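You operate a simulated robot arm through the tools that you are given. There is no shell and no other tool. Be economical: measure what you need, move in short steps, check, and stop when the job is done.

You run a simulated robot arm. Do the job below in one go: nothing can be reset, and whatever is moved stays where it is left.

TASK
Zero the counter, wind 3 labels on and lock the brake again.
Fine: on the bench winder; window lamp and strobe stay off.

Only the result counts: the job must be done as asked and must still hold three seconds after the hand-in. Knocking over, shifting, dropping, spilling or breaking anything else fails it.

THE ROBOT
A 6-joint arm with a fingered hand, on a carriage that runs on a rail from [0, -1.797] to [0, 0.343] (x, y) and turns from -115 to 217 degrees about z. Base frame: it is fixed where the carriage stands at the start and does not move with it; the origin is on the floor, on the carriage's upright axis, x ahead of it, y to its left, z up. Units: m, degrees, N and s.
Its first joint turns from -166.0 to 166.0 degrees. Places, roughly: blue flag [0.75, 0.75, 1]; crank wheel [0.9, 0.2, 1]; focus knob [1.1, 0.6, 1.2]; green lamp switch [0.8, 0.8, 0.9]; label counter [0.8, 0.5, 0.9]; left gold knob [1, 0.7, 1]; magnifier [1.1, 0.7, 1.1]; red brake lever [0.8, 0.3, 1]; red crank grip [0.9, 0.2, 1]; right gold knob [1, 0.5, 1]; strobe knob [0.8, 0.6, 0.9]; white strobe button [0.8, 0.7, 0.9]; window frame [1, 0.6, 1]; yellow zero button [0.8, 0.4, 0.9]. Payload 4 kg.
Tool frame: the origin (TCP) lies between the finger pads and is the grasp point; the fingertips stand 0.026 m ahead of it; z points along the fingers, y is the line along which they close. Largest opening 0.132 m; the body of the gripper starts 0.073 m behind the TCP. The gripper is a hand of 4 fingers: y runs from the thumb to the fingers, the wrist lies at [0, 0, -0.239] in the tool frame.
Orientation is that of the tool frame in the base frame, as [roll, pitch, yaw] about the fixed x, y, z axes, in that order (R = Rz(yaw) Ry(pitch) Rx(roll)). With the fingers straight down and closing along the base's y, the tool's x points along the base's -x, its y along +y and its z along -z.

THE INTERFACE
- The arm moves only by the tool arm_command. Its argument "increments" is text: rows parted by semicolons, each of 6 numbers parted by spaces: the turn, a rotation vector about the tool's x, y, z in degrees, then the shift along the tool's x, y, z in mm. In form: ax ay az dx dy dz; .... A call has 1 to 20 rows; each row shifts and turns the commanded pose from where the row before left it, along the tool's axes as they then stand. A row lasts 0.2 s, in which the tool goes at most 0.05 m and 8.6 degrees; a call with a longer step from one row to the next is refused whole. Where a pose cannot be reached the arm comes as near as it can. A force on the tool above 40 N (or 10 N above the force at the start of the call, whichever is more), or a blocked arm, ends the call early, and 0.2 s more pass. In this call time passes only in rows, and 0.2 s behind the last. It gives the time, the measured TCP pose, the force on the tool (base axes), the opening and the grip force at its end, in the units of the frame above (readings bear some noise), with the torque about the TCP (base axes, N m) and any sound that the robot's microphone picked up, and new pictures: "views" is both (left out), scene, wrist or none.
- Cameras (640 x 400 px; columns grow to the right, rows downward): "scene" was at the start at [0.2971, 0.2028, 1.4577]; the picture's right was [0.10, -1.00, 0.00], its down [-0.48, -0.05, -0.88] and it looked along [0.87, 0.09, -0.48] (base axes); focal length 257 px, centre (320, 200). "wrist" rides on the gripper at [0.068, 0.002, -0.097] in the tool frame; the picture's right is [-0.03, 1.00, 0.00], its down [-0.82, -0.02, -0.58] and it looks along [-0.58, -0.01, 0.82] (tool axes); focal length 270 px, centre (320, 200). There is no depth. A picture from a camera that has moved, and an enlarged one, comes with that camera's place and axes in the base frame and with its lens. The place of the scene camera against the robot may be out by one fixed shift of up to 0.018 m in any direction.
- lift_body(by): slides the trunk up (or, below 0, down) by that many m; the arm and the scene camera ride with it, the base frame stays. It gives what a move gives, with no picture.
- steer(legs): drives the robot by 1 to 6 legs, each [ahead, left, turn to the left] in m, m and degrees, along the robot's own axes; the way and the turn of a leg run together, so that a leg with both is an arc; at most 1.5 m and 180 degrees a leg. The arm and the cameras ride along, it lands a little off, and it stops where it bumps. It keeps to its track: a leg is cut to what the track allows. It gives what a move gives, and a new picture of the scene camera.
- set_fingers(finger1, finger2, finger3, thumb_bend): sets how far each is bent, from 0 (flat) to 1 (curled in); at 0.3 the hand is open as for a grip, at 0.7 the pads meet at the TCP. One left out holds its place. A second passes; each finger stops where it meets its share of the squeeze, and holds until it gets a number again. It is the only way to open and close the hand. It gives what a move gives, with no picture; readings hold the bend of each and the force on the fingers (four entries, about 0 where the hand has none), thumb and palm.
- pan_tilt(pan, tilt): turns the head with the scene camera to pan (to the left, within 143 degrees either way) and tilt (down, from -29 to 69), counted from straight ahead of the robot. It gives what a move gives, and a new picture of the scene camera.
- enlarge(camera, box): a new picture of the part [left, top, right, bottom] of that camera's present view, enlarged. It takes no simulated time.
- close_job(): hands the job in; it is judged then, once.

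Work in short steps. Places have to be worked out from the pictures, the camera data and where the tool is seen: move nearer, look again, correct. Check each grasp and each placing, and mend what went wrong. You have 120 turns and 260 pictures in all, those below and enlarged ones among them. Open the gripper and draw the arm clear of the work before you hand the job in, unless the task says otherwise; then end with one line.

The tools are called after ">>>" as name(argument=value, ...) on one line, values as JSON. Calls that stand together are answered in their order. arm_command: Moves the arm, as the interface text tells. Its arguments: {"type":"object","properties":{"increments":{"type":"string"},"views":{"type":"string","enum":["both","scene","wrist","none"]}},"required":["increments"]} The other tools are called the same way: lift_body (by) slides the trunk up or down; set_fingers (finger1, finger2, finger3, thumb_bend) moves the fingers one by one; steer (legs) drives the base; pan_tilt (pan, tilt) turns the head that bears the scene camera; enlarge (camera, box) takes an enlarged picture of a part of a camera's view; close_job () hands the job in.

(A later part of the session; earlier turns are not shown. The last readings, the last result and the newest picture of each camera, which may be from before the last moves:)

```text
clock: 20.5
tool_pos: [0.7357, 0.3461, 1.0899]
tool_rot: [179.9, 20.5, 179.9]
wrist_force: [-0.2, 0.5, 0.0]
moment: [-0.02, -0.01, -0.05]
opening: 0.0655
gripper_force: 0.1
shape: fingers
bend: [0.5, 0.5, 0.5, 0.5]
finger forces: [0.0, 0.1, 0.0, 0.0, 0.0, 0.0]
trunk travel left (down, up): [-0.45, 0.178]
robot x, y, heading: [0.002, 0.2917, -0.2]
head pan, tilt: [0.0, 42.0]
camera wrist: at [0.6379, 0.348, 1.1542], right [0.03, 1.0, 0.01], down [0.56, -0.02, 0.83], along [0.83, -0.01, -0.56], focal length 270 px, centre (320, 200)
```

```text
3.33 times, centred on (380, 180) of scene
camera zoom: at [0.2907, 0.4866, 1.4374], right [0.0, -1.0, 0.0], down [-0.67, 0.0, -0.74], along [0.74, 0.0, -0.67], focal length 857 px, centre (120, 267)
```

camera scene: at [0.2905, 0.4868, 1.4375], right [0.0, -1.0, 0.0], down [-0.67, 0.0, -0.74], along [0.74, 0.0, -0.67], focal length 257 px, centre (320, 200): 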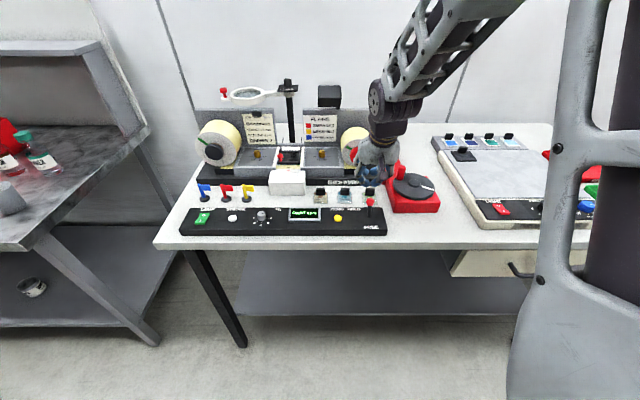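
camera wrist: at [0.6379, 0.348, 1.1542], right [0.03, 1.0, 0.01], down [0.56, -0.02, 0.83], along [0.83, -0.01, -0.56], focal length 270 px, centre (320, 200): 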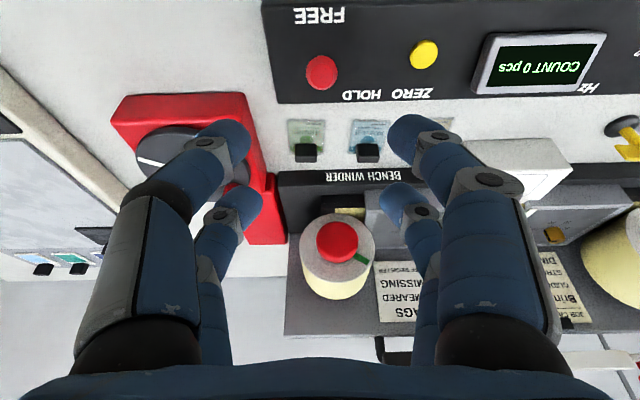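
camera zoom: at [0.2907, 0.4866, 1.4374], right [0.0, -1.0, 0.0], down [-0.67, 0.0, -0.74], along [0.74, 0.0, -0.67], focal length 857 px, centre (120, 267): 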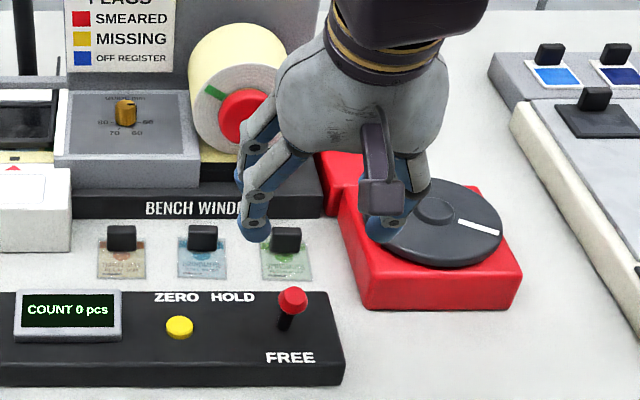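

Lever leans to FREE. Now untilt the hand and go above the crank for a careful measurement of the grip.

>>> arm_command(increments="0 6.8 0 0 0 -20; 0 6.8 0 0 0 -20; 0 6.9 0 0 0 0; 0 0 0 -10 -35 0; 0 0 0 -10 -35 0; 0 0 0 -10 -35 0; 0 0 0 -10 -35 0; 0 0 0 0 0 0", views="both")

>>> enlarge(camera="wrist", box=[220, 100, 420, 230])

>>> enlarge(camera="scene", box=[300, 120, 460, 240])

```text
clock: 22.3
tool_pos: [0.7678, 0.2058, 1.127]
tool_rot: [179.9, -0.1, 179.9]
wrist_force: [-0.4, -0.5, -0.6]
moment: [0.02, 0.03, 0.0]
opening: 0.0655
gripper_force: 0.0
shape: fingers
bend: [0.5, 0.5, 0.5, 0.5]
finger forces: [0.0, 0.1, 0.0, 0.0, 0.0, 0.0]
trunk travel left (down, up): [-0.45, 0.178]
robot x, y, heading: [-0.0039, 0.2918, -0.4]
head pan, tilt: [0.0, 42.0]
camera scene: at [0.2906, 0.4867, 1.4374], right [0.0, -1.0, 0.0], down [-0.67, 0.0, -0.74], along [0.74, 0.0, -0.67], focal length 257 px, centre (320, 200)
camera wrist: at [0.6982, 0.2078, 1.2215], right [0.03, 1.0, 0.0], down [0.82, -0.02, 0.58], along [0.58, -0.01, -0.82], focal length 270 px, centre (320, 200)
```

scene: 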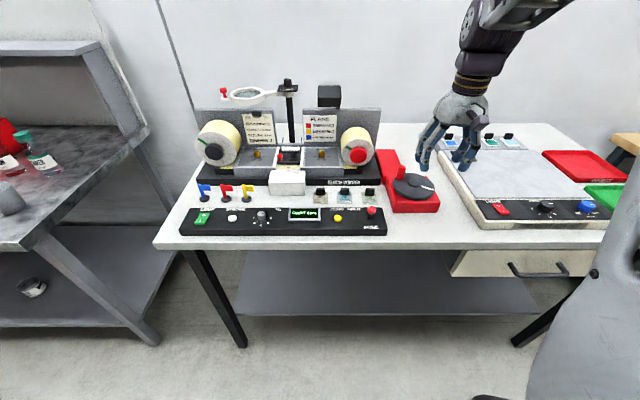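
wrist: 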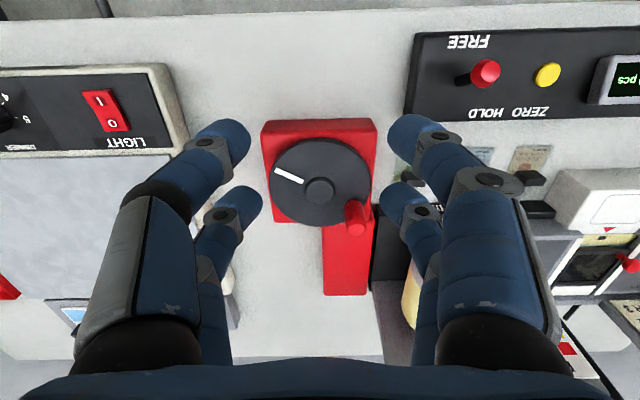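

```text
3.08 times, centred on (320, 165) of wrist
camera zoom: at [0.6982, 0.2078, 1.2215], right [0.03, 1.0, 0.0], down [0.82, -0.02, 0.58], along [0.58, -0.01, -0.82], focal length 832 px, centre (320, 308)
```

zoom: 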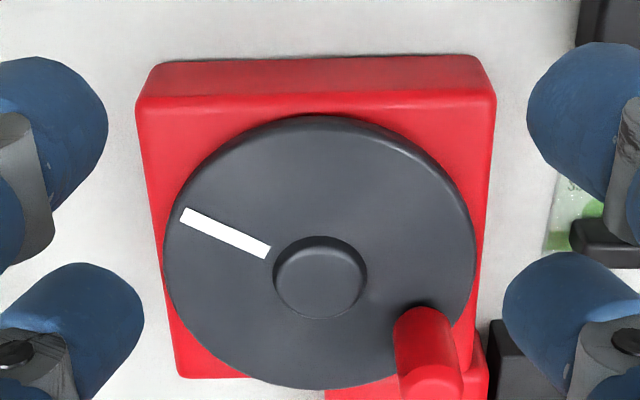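

```text
3.33 times, centred on (380, 180) of scene
camera zoom: at [0.2906, 0.4867, 1.4374], right [0.0, -1.0, 0.0], down [-0.67, 0.0, -0.74], along [0.74, 0.0, -0.67], focal length 857 px, centre (120, 267)
```

zoom: 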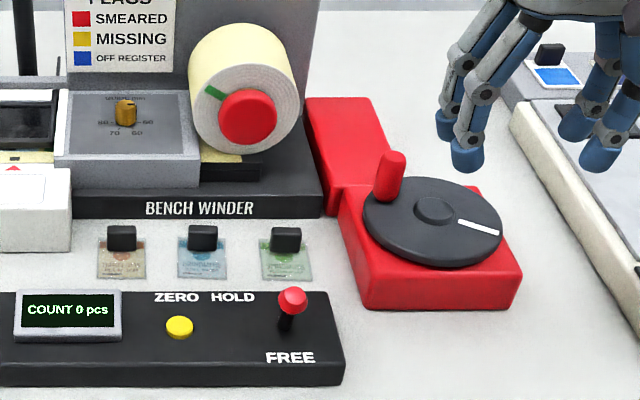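

Pin estimated at (0.899,0.244), top z≈0.988, radius ≈0.05 about (0.868,0.204). I need to check the red tower's height behind the wheel, as the fingers will sweep close to it.

>>> enlarge(camera="wrist", box=[260, 180, 420, 310])

>>> enlarge(camera="scene", box=[365, 135, 445, 215])

```text
3.08 times, centred on (340, 245) of wrist
camera zoom: at [0.6982, 0.2078, 1.2215], right [0.03, 1.0, 0.0], down [0.82, -0.02, 0.58], along [0.58, -0.01, -0.82], focal length 832 px, centre (258, 62)
```

zoom: 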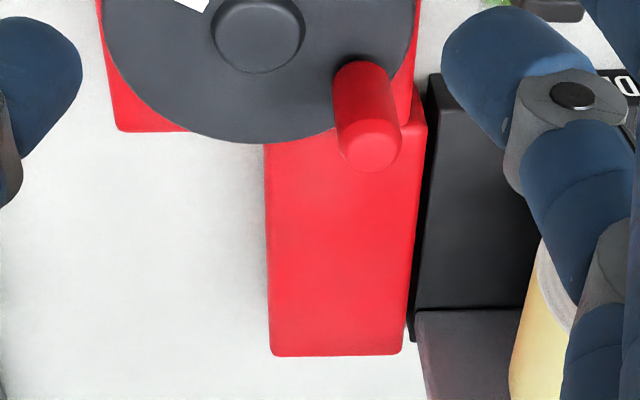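

```text
5.00 times, centred on (405, 175) of scene
camera zoom: at [0.2906, 0.4867, 1.4374], right [0.0, -1.0, 0.0], down [-0.67, 0.0, -0.74], along [0.74, 0.0, -0.67], focal length 1285 px, centre (-105, 325)
```

zoom: 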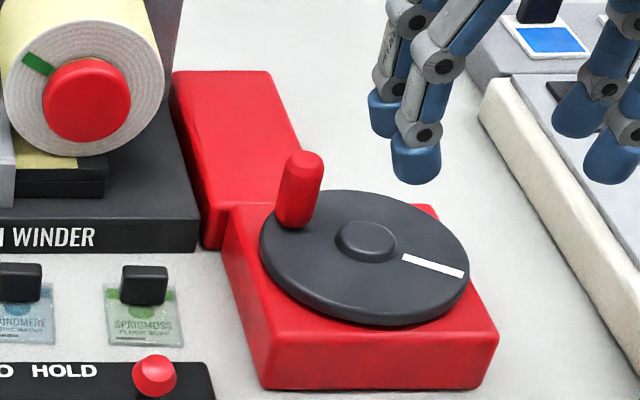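

The tower top is about the base box's height, below fingertip level. I go above the pin with the hand half open and check alignment.

>>> arm_command(increments="0 0 0 -32.8 9.5 19.3; 0 0 0 -32.8 9.5 19.3; 0 0 0 -32.8 9.5 19.3; 0 0 0 -32.8 9.5 19.3; 0 0 0 0 0 0", views="wrist")

>>> enlarge(camera="scene", box=[325, 105, 485, 225])

```text
clock: 23.5
tool_pos: [0.8958, 0.2414, 1.046]
tool_rot: [179.9, 0.0, 179.9]
wrist_force: [0.1, -0.4, 0.7]
moment: [0.0, 0.03, 0.01]
opening: 0.0657
gripper_force: 0.0
shape: fingers
bend: [0.5, 0.5, 0.5, 0.5]
finger forces: [0.0, 0.1, 0.0, 0.0, 0.0, 0.1]
trunk travel left (down, up): [-0.45, 0.178]
robot x, y, heading: [0.0007, 0.2943, 0.1]
head pan, tilt: [0.0, 42.0]
camera wrist: at [0.828, 0.2429, 1.1414], right [0.03, 1.0, 0.0], down [0.82, -0.02, 0.58], along [0.58, -0.01, -0.82], focal length 270 px, centre (320, 200)
```

wrist: 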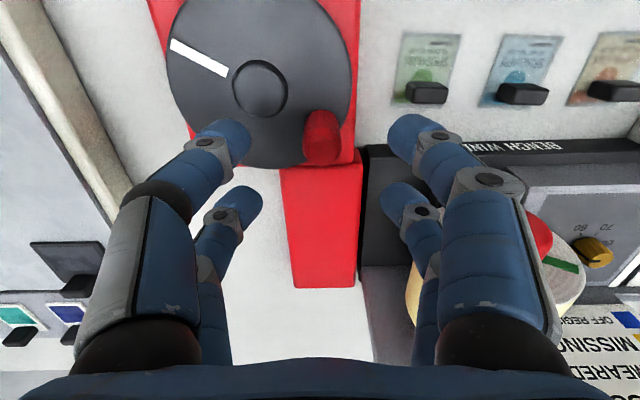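

```text
3.33 times, centred on (405, 165) of scene
camera zoom: at [0.2906, 0.4866, 1.4375], right [0.0, -1.0, 0.0], down [-0.67, 0.0, -0.74], along [0.74, 0.0, -0.67], focal length 857 px, centre (37, 317)
```

zoom: 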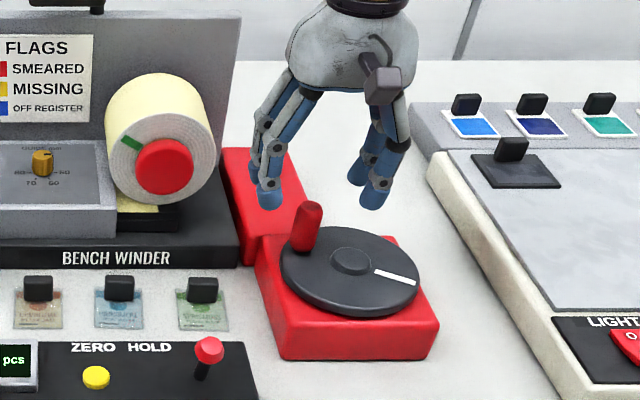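

Pin at (0.899,0.243), well centred. Descend to TCP z≈0.993 and close.

>>> arm_command(increments="0 0 0 -3 1.5 20; 0 0 0 0 0 20; 0 0 0 0 0 13; 0 0 0 0 0 0", views="wrist")

>>> set_fingers(finger1=0.66, finger2=0.66, finger3=0.66, thumb_bend=0.66)

>>> enlarge(camera="wrist", box=[220, 80, 420, 240])

>>> enlarge(camera="scene", box=[325, 105, 485, 225])

```text
clock: 24.5
tool_pos: [0.8997, 0.2435, 0.9977]
tool_rot: [179.8, 0.1, 179.9]
wrist_force: [-0.7, 0.9, 10.2]
moment: [-0.48, 0.19, -0.05]
opening: 0.0657
gripper_force: 5.3
shape: fingers
bend: [0.5, 0.5, 0.5, 0.5]
finger forces: [0.0, 0.0, 0.1, 0.0, 9.9, 0.0]
trunk travel left (down, up): [-0.45, 0.178]
robot x, y, heading: [0.0021, 0.293, -0.1]
head pan, tilt: [0.0, 42.0]
camera wrist: at [0.8308, 0.2449, 1.0932], right [0.03, 1.0, 0.0], down [0.82, -0.02, 0.58], along [0.58, -0.01, -0.82], focal length 270 px, centre (320, 200)
```

wrist: 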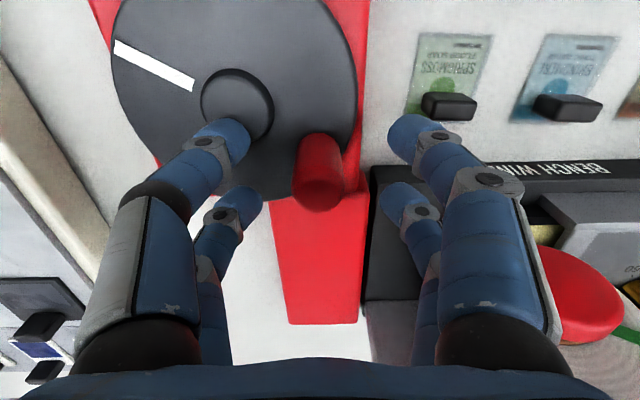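

```text
clock: 25.5
tool_pos: [0.8993, 0.2428, 0.9964]
tool_rot: [180.0, 0.0, 179.9]
wrist_force: [-0.3, -0.6, -0.5]
moment: [0.01, 0.02, 0.02]
opening: 0.0144
gripper_force: 0.3
shape: fingers
bend: [0.66, 0.66, 0.66, 0.66]
finger forces: [0.1, 0.0, 0.0, 0.0, 0.7, 0.0]
trunk travel left (down, up): [-0.45, 0.178]
robot x, y, heading: [-0.0, 0.2935, -0.0]
head pan, tilt: [0.0, 42.0]
```

```text
2.50 times, centred on (320, 160) of wrist
camera zoom: at [0.8309, 0.2447, 1.0923], right [0.03, 1.0, 0.0], down [0.82, -0.02, 0.58], along [0.58, -0.01, -0.82], focal length 676 px, centre (320, 300)
```

zoom: 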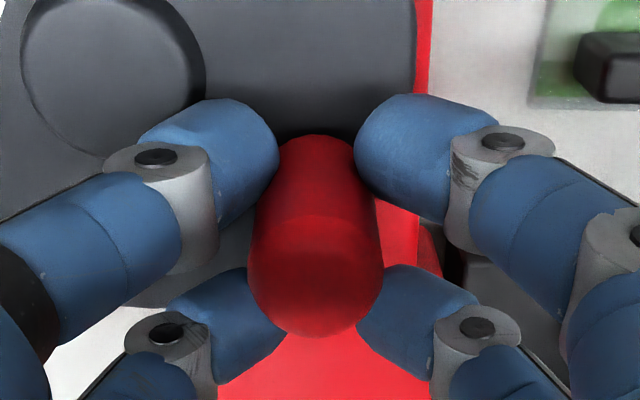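

```text
3.33 times, centred on (405, 165) of scene
camera zoom: at [0.2906, 0.4866, 1.4374], right [0.0, -1.0, 0.0], down [-0.67, 0.0, -0.74], along [0.74, 0.0, -0.67], focal length 857 px, centre (37, 317)
```

zoom: 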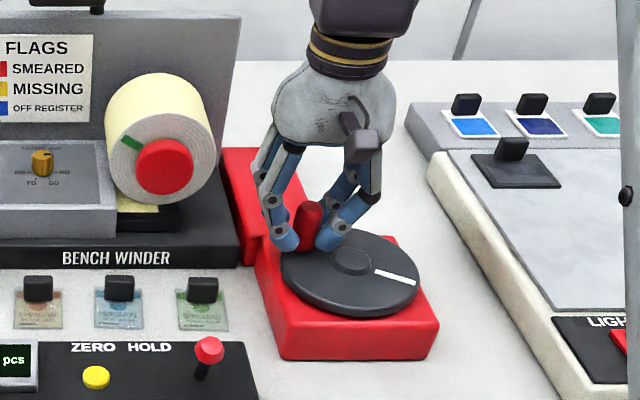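

The pin is nicely caged by the four fingertips. I raise 5 mm off the hub and turn clockwise (seen from above) 30° as a test.

>>> arm_command(increments="0 0 0 0 0 -5; 0 0 0 -9.1 -9.3 0; 0 0 0 -6.4 -11.4 0; 0 0 0 0 0 0", views="wrist")

>>> enlarge(camera="scene", box=[275, 105, 475, 245])

```text
clock: 26.5
tool_pos: [0.9152, 0.2217, 1.0017]
tool_rot: [179.9, 0.0, 179.9]
wrist_force: [-0.9, -0.4, -0.5]
moment: [0.0, 0.0, -0.03]
opening: 0.0138
gripper_force: 0.0
shape: fingers
bend: [0.66, 0.66, 0.66, 0.66]
finger forces: [0.0, 0.1, 0.1, 0.0, 0.1, 0.1]
trunk travel left (down, up): [-0.45, 0.178]
robot x, y, heading: [0.0013, 0.2897, -0.0]
head pan, tilt: [0.0, 42.0]
camera wrist: at [0.8476, 0.2237, 1.0969], right [0.03, 1.0, 0.0], down [0.82, -0.02, 0.58], along [0.58, -0.01, -0.82], focal length 270 px, centre (320, 200)
```

wrist: 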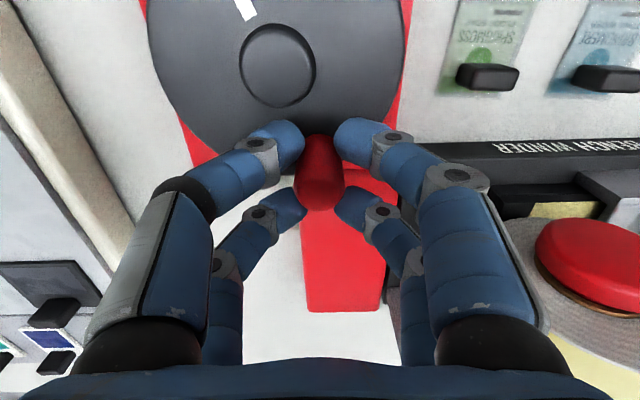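

```text
2.86 times, centred on (375, 175) of scene
camera zoom: at [0.2906, 0.4866, 1.4374], right [0.0, -1.0, 0.0], down [-0.67, 0.0, -0.74], along [0.74, 0.0, -0.67], focal length 734 px, centre (163, 271)
```

zoom: 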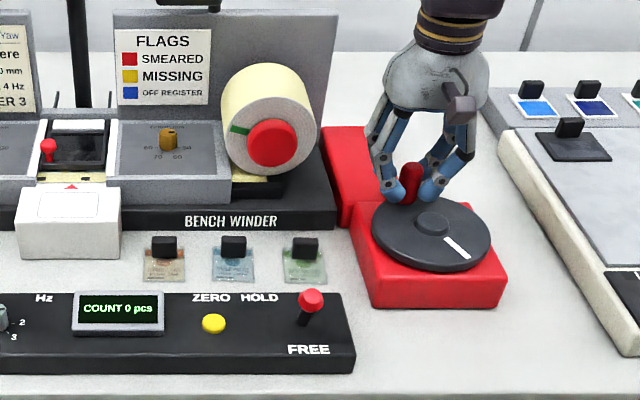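

The wheel turns freely, the right spool turns take-up-wise. I continue clockwise to θ=-83°.

>>> arm_command(increments="0 0 0 -3.3 -12.7 0; 0 0 0 0.1 -13.1 0; 0 0 0 3.5 -12.6 0; 0 0 0 6.6 -11.3 0; 0 0 0 9.4 -9.2 0; 0 0 0 11.4 -6.4 0; 0 0 0 12.7 -3.3 0; 0 0 0 0 0 0", views="wrist")

>>> enlarge(camera="scene", box=[275, 105, 475, 245])

```text
clock: 28.3
tool_pos: [0.874, 0.1562, 1.0014]
tool_rot: [180.0, 0.1, 179.9]
wrist_force: [0.4, 0.6, 0.0]
moment: [0.0, 0.01, -0.01]
opening: 0.0141
gripper_force: 0.1
shape: fingers
bend: [0.66, 0.65, 0.66, 0.66]
finger forces: [0.1, 0.8, 0.0, 0.0, 0.0, 0.1]
trunk travel left (down, up): [-0.45, 0.178]
robot x, y, heading: [0.0005, 0.2961, -0.1]
head pan, tilt: [0.0, 42.0]
camera wrist: at [0.8059, 0.1579, 1.0969], right [0.03, 1.0, 0.0], down [0.82, -0.02, 0.58], along [0.58, -0.01, -0.82], focal length 270 px, centre (320, 200)
```

wrist: 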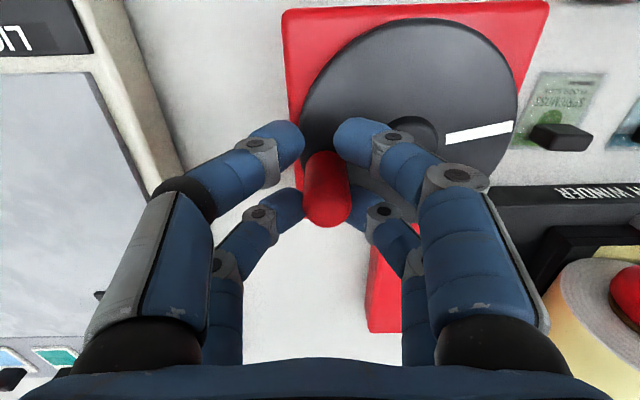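

```text
2.86 times, centred on (375, 175) of scene
camera zoom: at [0.2907, 0.4866, 1.4374], right [0.0, -1.0, 0.0], down [-0.67, 0.0, -0.74], along [0.74, 0.0, -0.67], focal length 734 px, centre (163, 271)
```

zoom: 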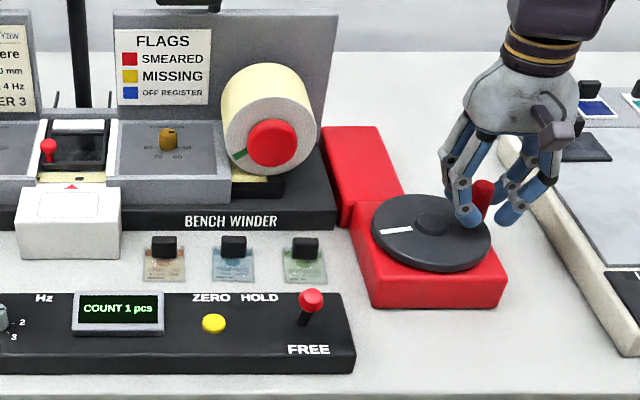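

Count is 1 after ~135°. Continue in modest steps, watching the count.

>>> arm_command(increments="0 0 0 13.1 0.1 0; 0 0 0 12.6 3.5 0; 0 0 0 0 0 0", views="none")

>>> enlarge(camera="scene", box=[275, 105, 475, 245])

>>> arm_command(increments="0 0 0 11.3 6.6 0; 0 0 0 9.2 9.4 0; 0 0 0 0 0 0", views="wrist")

>>> enlarge(camera="scene", box=[275, 105, 475, 245])

```text
clock: 29.1
tool_pos: [0.8474, 0.1582, 1.0035]
tool_rot: [179.9, 0.0, 179.9]
wrist_force: [-0.2, 0.9, -0.4]
moment: [0.02, -0.03, 0.01]
opening: 0.0137
gripper_force: 0.5
shape: fingers
bend: [0.66, 0.65, 0.66, 0.66]
finger forces: [0.0, 0.7, 0.0, 0.0, 0.1, 0.0]
trunk travel left (down, up): [-0.45, 0.178]
robot x, y, heading: [-0.0015, 0.2926, -0.1]
head pan, tilt: [0.0, 42.0]
```

```text
2.86 times, centred on (375, 175) of scene
camera zoom: at [0.2907, 0.4866, 1.4374], right [0.0, -1.0, 0.0], down [-0.67, 0.0, -0.74], along [0.74, 0.0, -0.67], focal length 734 px, centre (163, 271)
```

zoom: 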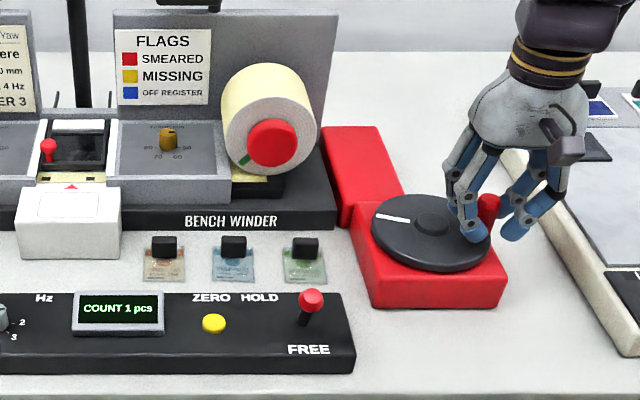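

```text
clock: 29.9
tool_pos: [0.8281, 0.1752, 1.0028]
tool_rot: [179.9, 0.1, 179.9]
wrist_force: [1.1, 0.3, -0.2]
moment: [-0.01, -0.03, -0.01]
opening: 0.0141
gripper_force: 0.0
shape: fingers
bend: [0.66, 0.66, 0.65, 0.66]
finger forces: [0.1, 0.3, 0.2, 0.0, 0.0, 0.0]
trunk travel left (down, up): [-0.45, 0.178]
robot x, y, heading: [-0.0008, 0.2913, 0.1]
head pan, tilt: [0.0, 42.0]
camera wrist: at [0.7598, 0.1768, 1.0985], right [0.03, 1.0, 0.0], down [0.82, -0.02, 0.58], along [0.58, -0.01, -0.82], focal length 270 px, centre (320, 200)
```

wrist: 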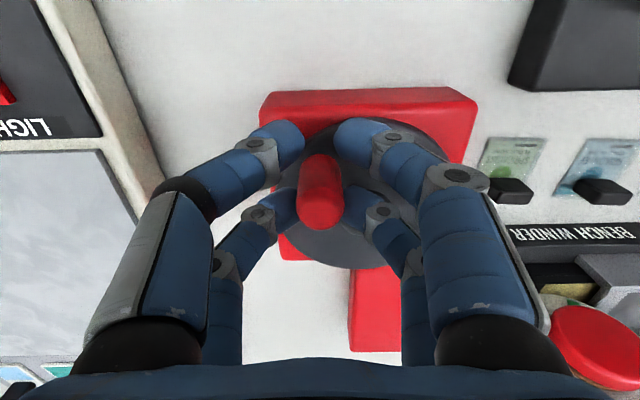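

```text
2.86 times, centred on (375, 175) of scene
camera zoom: at [0.2907, 0.4866, 1.4374], right [0.0, -1.0, 0.0], down [-0.67, 0.0, -0.74], along [0.74, 0.0, -0.67], focal length 734 px, centre (163, 271)
```

zoom: 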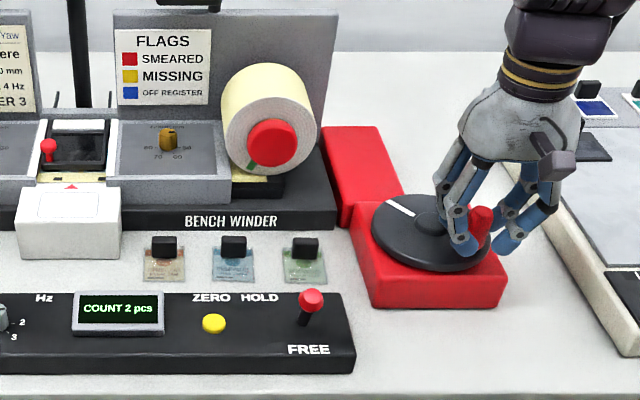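

Count 2 at ~195°. I'll look at the label window too, to learn how the count relates to label register, then go on in 15° steps.

>>> enlarge(camera="scene", box=[255, 130, 335, 200])

>>> arm_command(increments="0 0 0 6.4 11.4 0; 0 0 0 3.3 12.7 0; 0 0 0 -0.1 13.1 0; 0 0 0 0 0 0", views="none")

>>> enlarge(camera="scene", box=[255, 105, 455, 245])

```text
5.71 times, centred on (295, 165) of scene
camera zoom: at [0.2907, 0.4866, 1.4374], right [0.0, -1.0, 0.0], down [-0.67, 0.0, -0.74], along [0.74, 0.0, -0.67], focal length 1469 px, centre (463, 400)
```

zoom: 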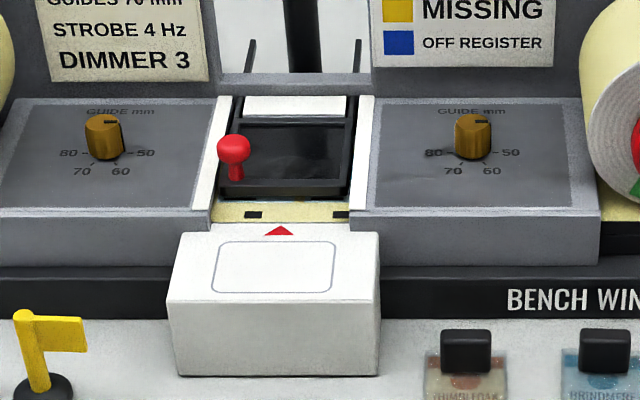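

```text
clock: 30.9
tool_pos: [0.8202, 0.2122, 1.0012]
tool_rot: [179.8, 0.0, 179.9]
wrist_force: [2.7, -2.1, 0.9]
moment: [-0.02, -0.07, -0.01]
opening: 0.0141
gripper_force: 1.9
shape: fingers
bend: [0.66, 0.66, 0.65, 0.66]
finger forces: [0.1, 0.0, 3.0, 0.0, 0.1, 0.0]
trunk travel left (down, up): [-0.45, 0.178]
robot x, y, heading: [-0.0004, 0.2933, -0.1]
head pan, tilt: [0.0, 42.0]
```

```text
2.86 times, centred on (355, 175) of scene
camera zoom: at [0.2907, 0.4865, 1.4374], right [0.0, -1.0, 0.0], down [-0.67, 0.0, -0.74], along [0.74, 0.0, -0.67], focal length 734 px, centre (220, 271)
```

zoom: 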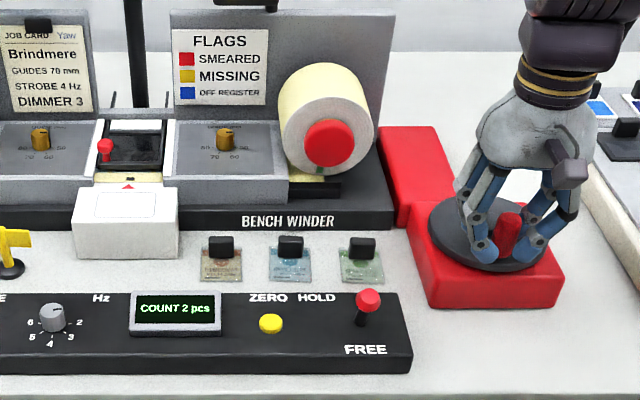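

The strip's black marks versus the red arrow show ~1.7 labels at 195°, so ~116–120° per label with a rounding counter: 3 labels ≈ one full turn, mark on the arrow. Continue to 330°.

>>> arm_command(increments="0 0 0 -3.5 12.6 0; 0 0 0 -6.6 11.3 0; 0 0 0 -9.4 9.2 0; 0 0 0 -11.4 6.4 0; 0 0 0 -12.7 3.3 0; 0 0 0 -13.1 -0.1 0; 0 0 0 0 0 0", views="wrist")

>>> enlarge(camera="scene", box=[255, 130, 335, 200])

>>> enlarge(camera="scene", box=[265, 105, 465, 245])

```text
clock: 32.5
tool_pos: [0.8755, 0.2555, 1.004]
tool_rot: [179.9, 0.1, 179.9]
wrist_force: [-0.9, 0.1, 0.1]
moment: [0.01, -0.01, 0.0]
opening: 0.014
gripper_force: 0.3
shape: fingers
bend: [0.66, 0.66, 0.66, 0.66]
finger forces: [0.0, 0.0, 0.0, 0.0, 0.1, 0.0]
trunk travel left (down, up): [-0.45, 0.178]
robot x, y, heading: [0.0021, 0.2937, 0.1]
head pan, tilt: [0.0, 42.0]
camera wrist: at [0.8086, 0.2571, 1.0984], right [0.03, 1.0, 0.0], down [0.82, -0.02, 0.58], along [0.58, -0.01, -0.82], focal length 270 px, centre (320, 200)
```

wrist: 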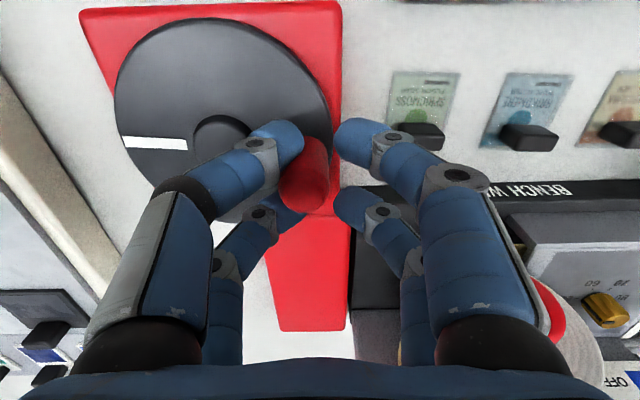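

```text
5.71 times, centred on (295, 165) of scene
camera zoom: at [0.2906, 0.4867, 1.4375], right [0.0, -1.0, 0.0], down [-0.67, 0.0, -0.74], along [0.74, 0.0, -0.67], focal length 1469 px, centre (463, 400)
```

zoom: 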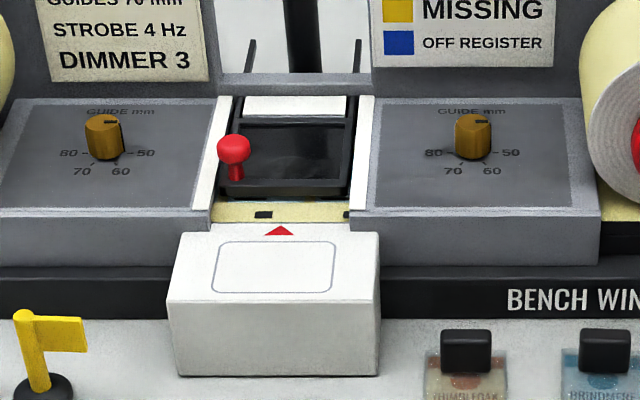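

```text
2.86 times, centred on (365, 175) of scene
camera zoom: at [0.2906, 0.4867, 1.4375], right [0.0, -1.0, 0.0], down [-0.67, 0.0, -0.74], along [0.74, 0.0, -0.67], focal length 734 px, centre (191, 271)
```

zoom: 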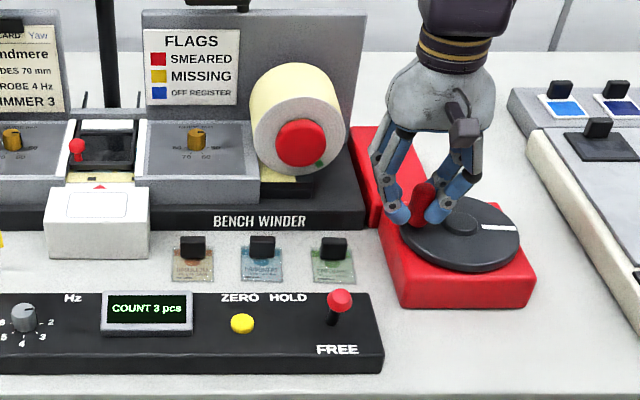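

Count 3, with the mark still ~20% of a pitch short of the arrow (~25°). Advance 15°, then trim.

>>> arm_command(increments="0 0 0 -12.6 -3.5 0; 0 0 0 -4 -2 0; 0 0 0 0 0 0", views="wrist")

>>> enlarge(camera="scene", box=[270, 150, 310, 185])

>>> enlarge(camera="wrist", box=[120, 0, 420, 240])

```text
clock: 33.3
tool_pos: [0.8918, 0.2501, 1.0008]
tool_rot: [179.9, 0.0, 179.9]
wrist_force: [0.1, -1.1, -1.7]
moment: [-0.02, -0.01, -0.02]
opening: 0.0139
gripper_force: 0.1
shape: fingers
bend: [0.66, 0.66, 0.66, 0.66]
finger forces: [0.0, 0.0, 0.3, 0.0, 0.0, 0.0]
trunk travel left (down, up): [-0.45, 0.178]
robot x, y, heading: [-0.0017, 0.2932, -0.2]
head pan, tilt: [0.0, 42.0]
camera wrist: at [0.8243, 0.2513, 1.0972], right [0.03, 1.0, 0.0], down [0.82, -0.02, 0.58], along [0.58, -0.01, -0.82], focal length 270 px, centre (320, 200)
```

wrist: 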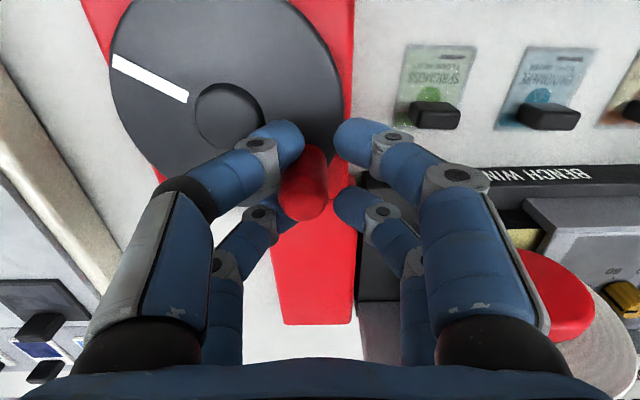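

```text
11.43 times, centred on (290, 168) of scene
camera zoom: at [0.2906, 0.4867, 1.4374], right [0.0, -1.0, 0.0], down [-0.67, 0.0, -0.74], along [0.74, 0.0, -0.67], focal length 2937 px, centre (663, 571)
```

zoom: 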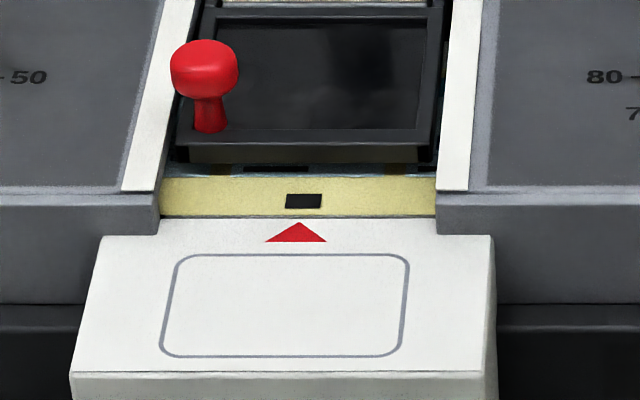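

```text
1.67 times, centred on (270, 120) of wrist
camera zoom: at [0.8243, 0.2513, 1.0972], right [0.03, 1.0, 0.0], down [0.82, -0.02, 0.58], along [0.58, -0.01, -0.82], focal length 450 px, centre (403, 333)
```

zoom: 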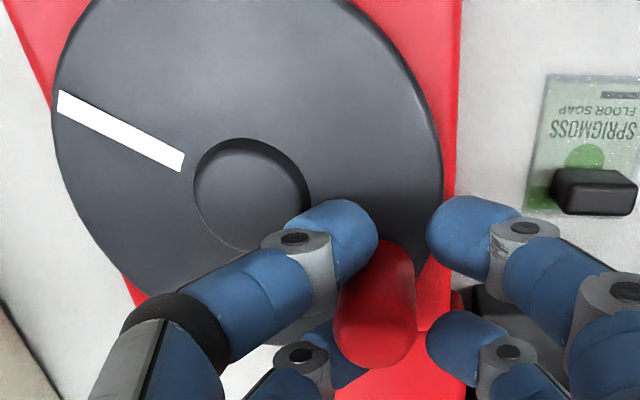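

Count 3, mark on the arrow, and the white bar is back at its start angle (one full turn). Open the fingers, then lift clear and re-check.

>>> set_fingers(finger1=0.5, finger2=0.5, finger3=0.5, thumb_bend=0.5)

>>> arm_command(increments="0 0 0 0 0 -30; 0 0 0 0 0 -40; 0 0 0 0 0 -40; 0 0 0 0 0 0", views="wrist")

>>> enlarge(camera="scene", box=[265, 120, 465, 245])

>>> enlarge(camera="scene", box=[270, 150, 310, 185])

```text
clock: 34.3
tool_pos: [0.8923, 0.2501, 1.0032]
tool_rot: [179.9, -0.1, 179.9]
wrist_force: [-0.4, -0.6, -0.2]
moment: [-0.02, 0.02, 0.0]
opening: 0.0656
gripper_force: 0.1
shape: fingers
bend: [0.5, 0.5, 0.5, 0.5]
finger forces: [0.0, 0.0, 0.0, 0.0, 0.0, 0.1]
trunk travel left (down, up): [-0.45, 0.178]
robot x, y, heading: [0.0009, 0.2958, 0.0]
head pan, tilt: [0.0, 42.0]
```

```text
clock: 35.3
tool_pos: [0.8951, 0.2496, 1.1087]
tool_rot: [179.9, -0.1, 179.9]
wrist_force: [0.4, 0.0, 0.4]
moment: [-0.02, 0.0, 0.01]
opening: 0.0652
gripper_force: 0.1
shape: fingers
bend: [0.5, 0.5, 0.5, 0.5]
finger forces: [0.0, 0.1, 0.0, 0.1, 0.0, 0.1]
trunk travel left (down, up): [-0.45, 0.178]
robot x, y, heading: [-0.0027, 0.2933, -0.0]
head pan, tilt: [0.0, 42.0]
camera wrist: at [0.8272, 0.2511, 1.205], right [0.03, 1.0, 0.0], down [0.82, -0.02, 0.58], along [0.58, -0.01, -0.82], focal length 270 px, centre (320, 200)
```

wrist: 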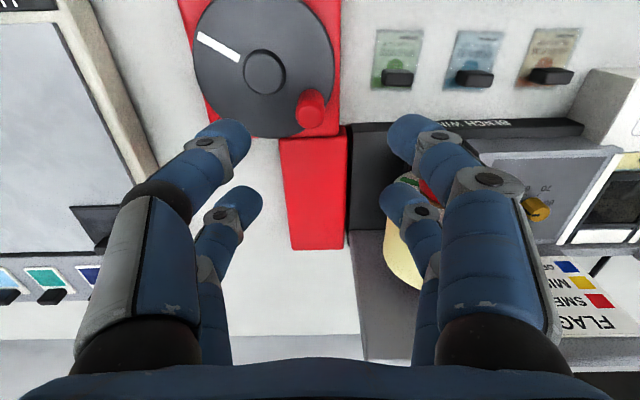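

```text
3.20 times, centred on (365, 182) of scene
camera zoom: at [0.2907, 0.4866, 1.4374], right [0.0, -1.0, 0.0], down [-0.67, 0.0, -0.74], along [0.74, 0.0, -0.67], focal length 822 px, centre (176, 256)
```

zoom: 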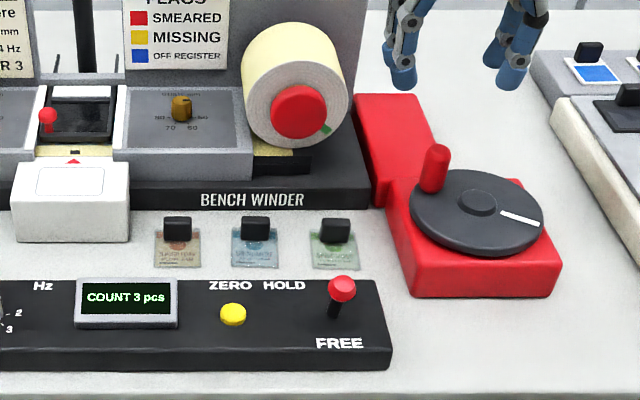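

```text
11.43 times, centred on (290, 168) of scene
camera zoom: at [0.2907, 0.4866, 1.4374], right [0.0, -1.0, 0.0], down [-0.67, 0.0, -0.74], along [0.74, 0.0, -0.67], focal length 2937 px, centre (663, 571)
```

zoom: 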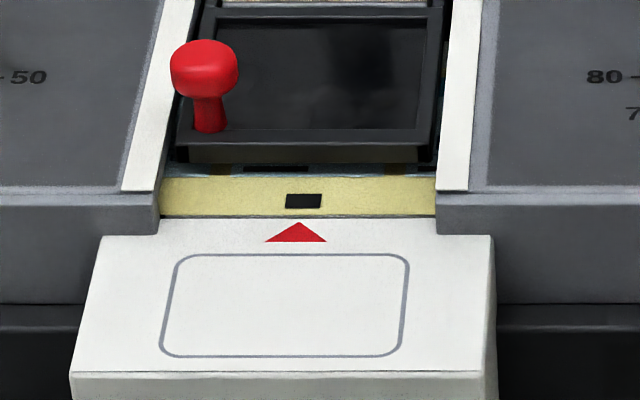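

Stable after release. Now go back over the lever knob (≈0.753, 0.346) with the half-open vertical hand, to cage it as I did the pin.

>>> arm_command(increments="0 0 0 35 24.3 0; 0 0 0 35 24.3 0; 0 0 0 35 24.3 0; 0 0 0 35 24.3 0; 0 0 0 0 0 29; 0 0 0 0 0 29; 0 0 0 0 0 0", views="wrist")

>>> enlarge(camera="wrist", box=[220, 60, 420, 220])

```text
clock: 36.9
tool_pos: [0.754, 0.3469, 1.0532]
tool_rot: [180.0, 0.0, 179.8]
wrist_force: [-0.5, 0.3, -0.5]
moment: [0.0, -0.01, 0.0]
opening: 0.0654
gripper_force: 0.2
shape: fingers
bend: [0.5, 0.5, 0.5, 0.5]
finger forces: [0.1, 0.0, 0.0, 0.0, 0.0, 0.0]
trunk travel left (down, up): [-0.45, 0.178]
robot x, y, heading: [0.0009, 0.2933, -0.3]
head pan, tilt: [0.0, 42.0]
camera wrist: at [0.6858, 0.3498, 1.1475], right [0.03, 1.0, 0.0], down [0.82, -0.02, 0.58], along [0.58, -0.01, -0.82], focal length 270 px, centre (320, 200)
```

wrist: 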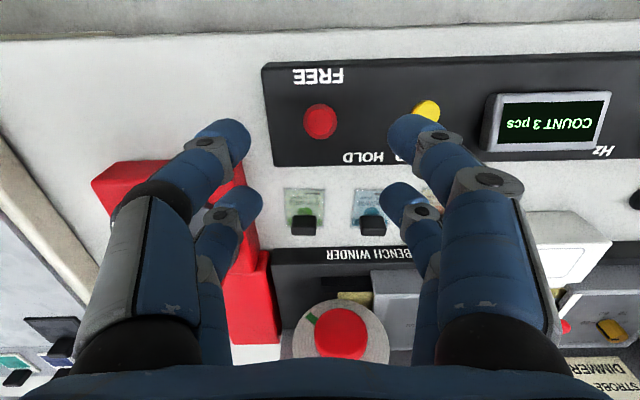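

```text
2.50 times, centred on (320, 140) of wrist
camera zoom: at [0.6858, 0.3498, 1.1475], right [0.03, 1.0, 0.0], down [0.82, -0.02, 0.58], along [0.58, -0.01, -0.82], focal length 676 px, centre (320, 350)
```

zoom: 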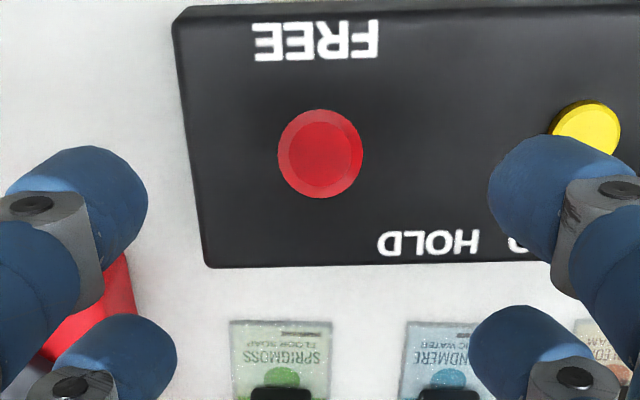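

Knob at ≈(0.7495,0.348). Shift back 4.5 mm, descend to z≈0.985 and close into the cage.

>>> arm_command(increments="0 0 0 4.5 1 25; 0 0 0 0 0 25; 0 0 0 0 0 18; 0 0 0 0 0 0", views="none")

>>> set_fingers(finger1=0.67, finger2=0.67, finger3=0.67, thumb_bend=0.67)

>>> enlarge(camera="wrist", box=[220, 60, 420, 220])

>>> enlarge(camera="scene", box=[300, 140, 440, 240])

```text
clock: 37.9
tool_pos: [0.7488, 0.348, 0.9882]
tool_rot: [179.9, -0.1, 179.9]
wrist_force: [1.0, -0.6, 0.6]
moment: [0.03, -0.02, 0.02]
opening: 0.0657
gripper_force: 0.1
shape: fingers
bend: [0.5, 0.5, 0.5, 0.5]
finger forces: [0.0, 0.1, 0.1, 0.0, 0.0, 0.1]
trunk travel left (down, up): [-0.45, 0.178]
robot x, y, heading: [0.0013, 0.2909, -0.1]
head pan, tilt: [0.0, 42.0]
```

```text
clock: 38.9
tool_pos: [0.7494, 0.3495, 0.9872]
tool_rot: [179.9, 0.0, 179.9]
wrist_force: [0.1, 0.0, -0.7]
moment: [0.0, 0.0, 0.01]
opening: 0.0107
gripper_force: 0.2
shape: fingers
bend: [0.67, 0.67, 0.67, 0.67]
finger forces: [0.1, 0.1, 0.0, 0.0, 0.0, 0.0]
trunk travel left (down, up): [-0.45, 0.178]
robot x, y, heading: [0.0014, 0.2925, -0.2]
head pan, tilt: [0.0, 42.0]
```

```text
2.50 times, centred on (320, 140) of wrist
camera zoom: at [0.6807, 0.3496, 1.0829], right [0.03, 1.0, 0.0], down [0.82, -0.02, 0.58], along [0.58, -0.01, -0.82], focal length 676 px, centre (320, 350)
```

zoom: 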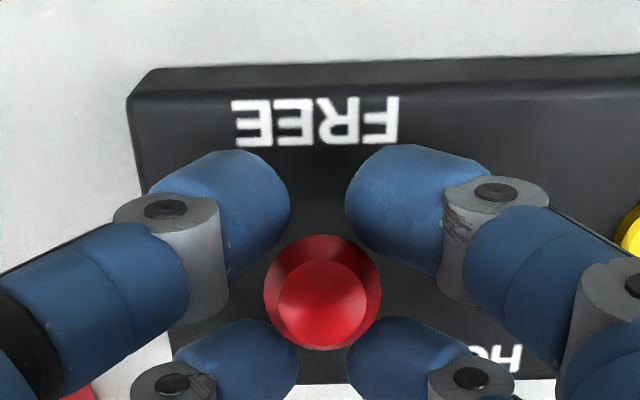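

```text
4.00 times, centred on (370, 190) of scene
camera zoom: at [0.2906, 0.4866, 1.4374], right [0.0, -1.0, 0.0], down [-0.67, 0.0, -0.74], along [0.74, 0.0, -0.67], focal length 1028 px, centre (120, 240)
```

zoom: 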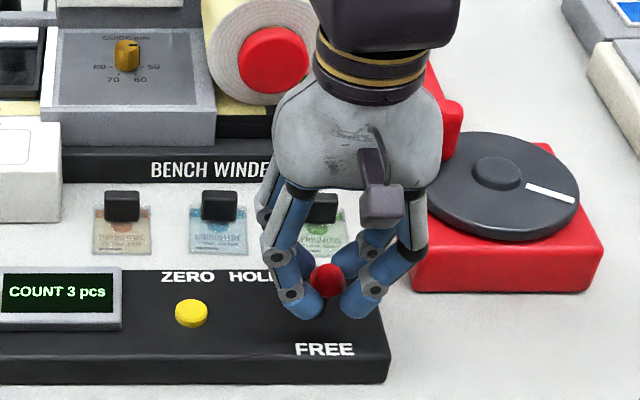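

Knob is caged. Push it toward HOLD (+x), 35 mm in steps.

>>> arm_command(increments="0 0 0 -10 0 0; 0 0 0 -10 0 0; 0 0 0 -8 0 0; 0 0 0 -7 0 0; 0 0 0 0 0 0", views="wrist")

>>> enlarge(camera="scene", box=[300, 140, 440, 240])

```text
clock: 40.1
tool_pos: [0.7833, 0.3461, 0.9864]
tool_rot: [179.9, -0.1, 179.9]
wrist_force: [-3.2, 0.7, -0.6]
moment: [-0.04, 0.06, 0.04]
opening: 0.0111
gripper_force: 1.3
shape: fingers
bend: [0.67, 0.67, 0.67, 0.67]
finger forces: [2.4, 0.0, 0.0, 0.0, 0.0, 0.0]
trunk travel left (down, up): [-0.45, 0.178]
robot x, y, heading: [0.0013, 0.2953, -0.3]
head pan, tilt: [0.0, 42.0]
camera wrist: at [0.7154, 0.3482, 1.0828], right [0.03, 1.0, 0.0], down [0.82, -0.02, 0.58], along [0.58, -0.01, -0.82], focal length 270 px, centre (320, 200)
```

wrist: 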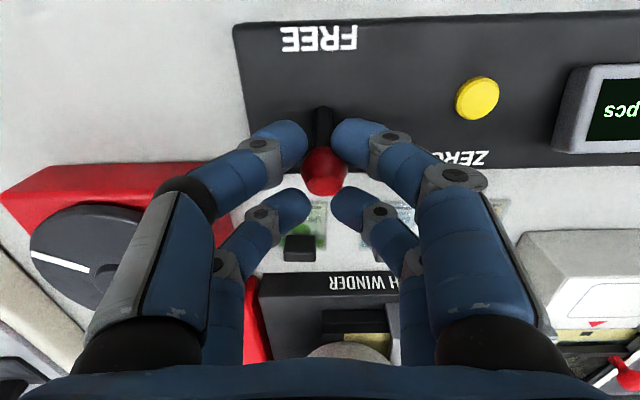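

```text
4.00 times, centred on (370, 190) of scene
camera zoom: at [0.2905, 0.4867, 1.4375], right [0.0, -1.0, 0.0], down [-0.67, 0.0, -0.74], along [0.74, 0.0, -0.67], focal length 1028 px, centre (120, 240)
```

zoom: 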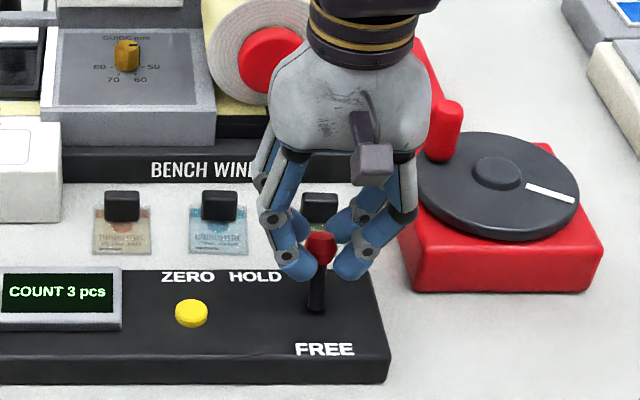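

Nearly at HOLD (knob x≈0.781). Push a few mm more against the stop.

>>> arm_command(increments="0 0 0 -3 0 0; 0 0 0 -3 0 0; 0 0 0 -2 0 0; 0 0 0 0 0 0", views="wrist")

>>> enlarge(camera="scene", box=[300, 140, 440, 240])

```text
clock: 41.1
tool_pos: [0.7914, 0.3471, 0.9865]
tool_rot: [179.9, 0.0, 179.9]
wrist_force: [-8.2, 1.7, -0.9]
moment: [0.05, 0.11, 0.05]
opening: 0.0164
gripper_force: 2.9
shape: fingers
bend: [0.64, 0.67, 0.67, 0.66]
finger forces: [3.8, 0.0, 0.0, 0.0, 2.7, 0.0]
trunk travel left (down, up): [-0.45, 0.178]
robot x, y, heading: [-0.0015, 0.2931, -0.2]
head pan, tilt: [0.0, 42.0]
camera wrist: at [0.7227, 0.3488, 1.0822], right [0.03, 1.0, 0.0], down [0.82, -0.02, 0.58], along [0.58, -0.01, -0.82], focal length 270 px, centre (320, 200)
```

wrist: 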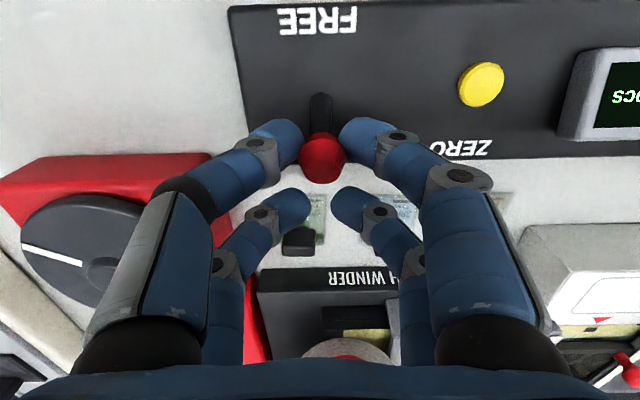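

```text
4.00 times, centred on (370, 190) of scene
camera zoom: at [0.2904, 0.4867, 1.4375], right [0.0, -1.0, 0.0], down [-0.67, 0.0, -0.74], along [0.74, 0.0, -0.67], focal length 1028 px, centre (120, 240)
```

zoom: 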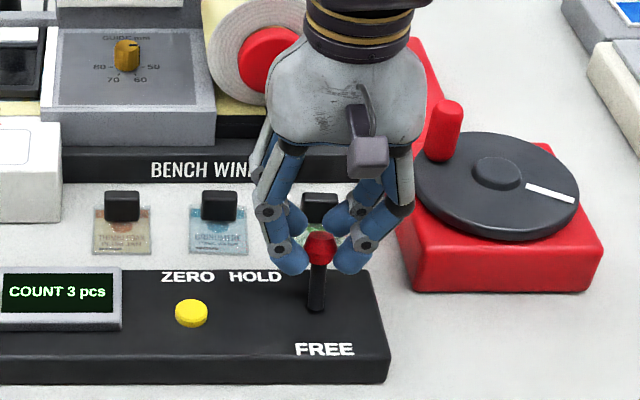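

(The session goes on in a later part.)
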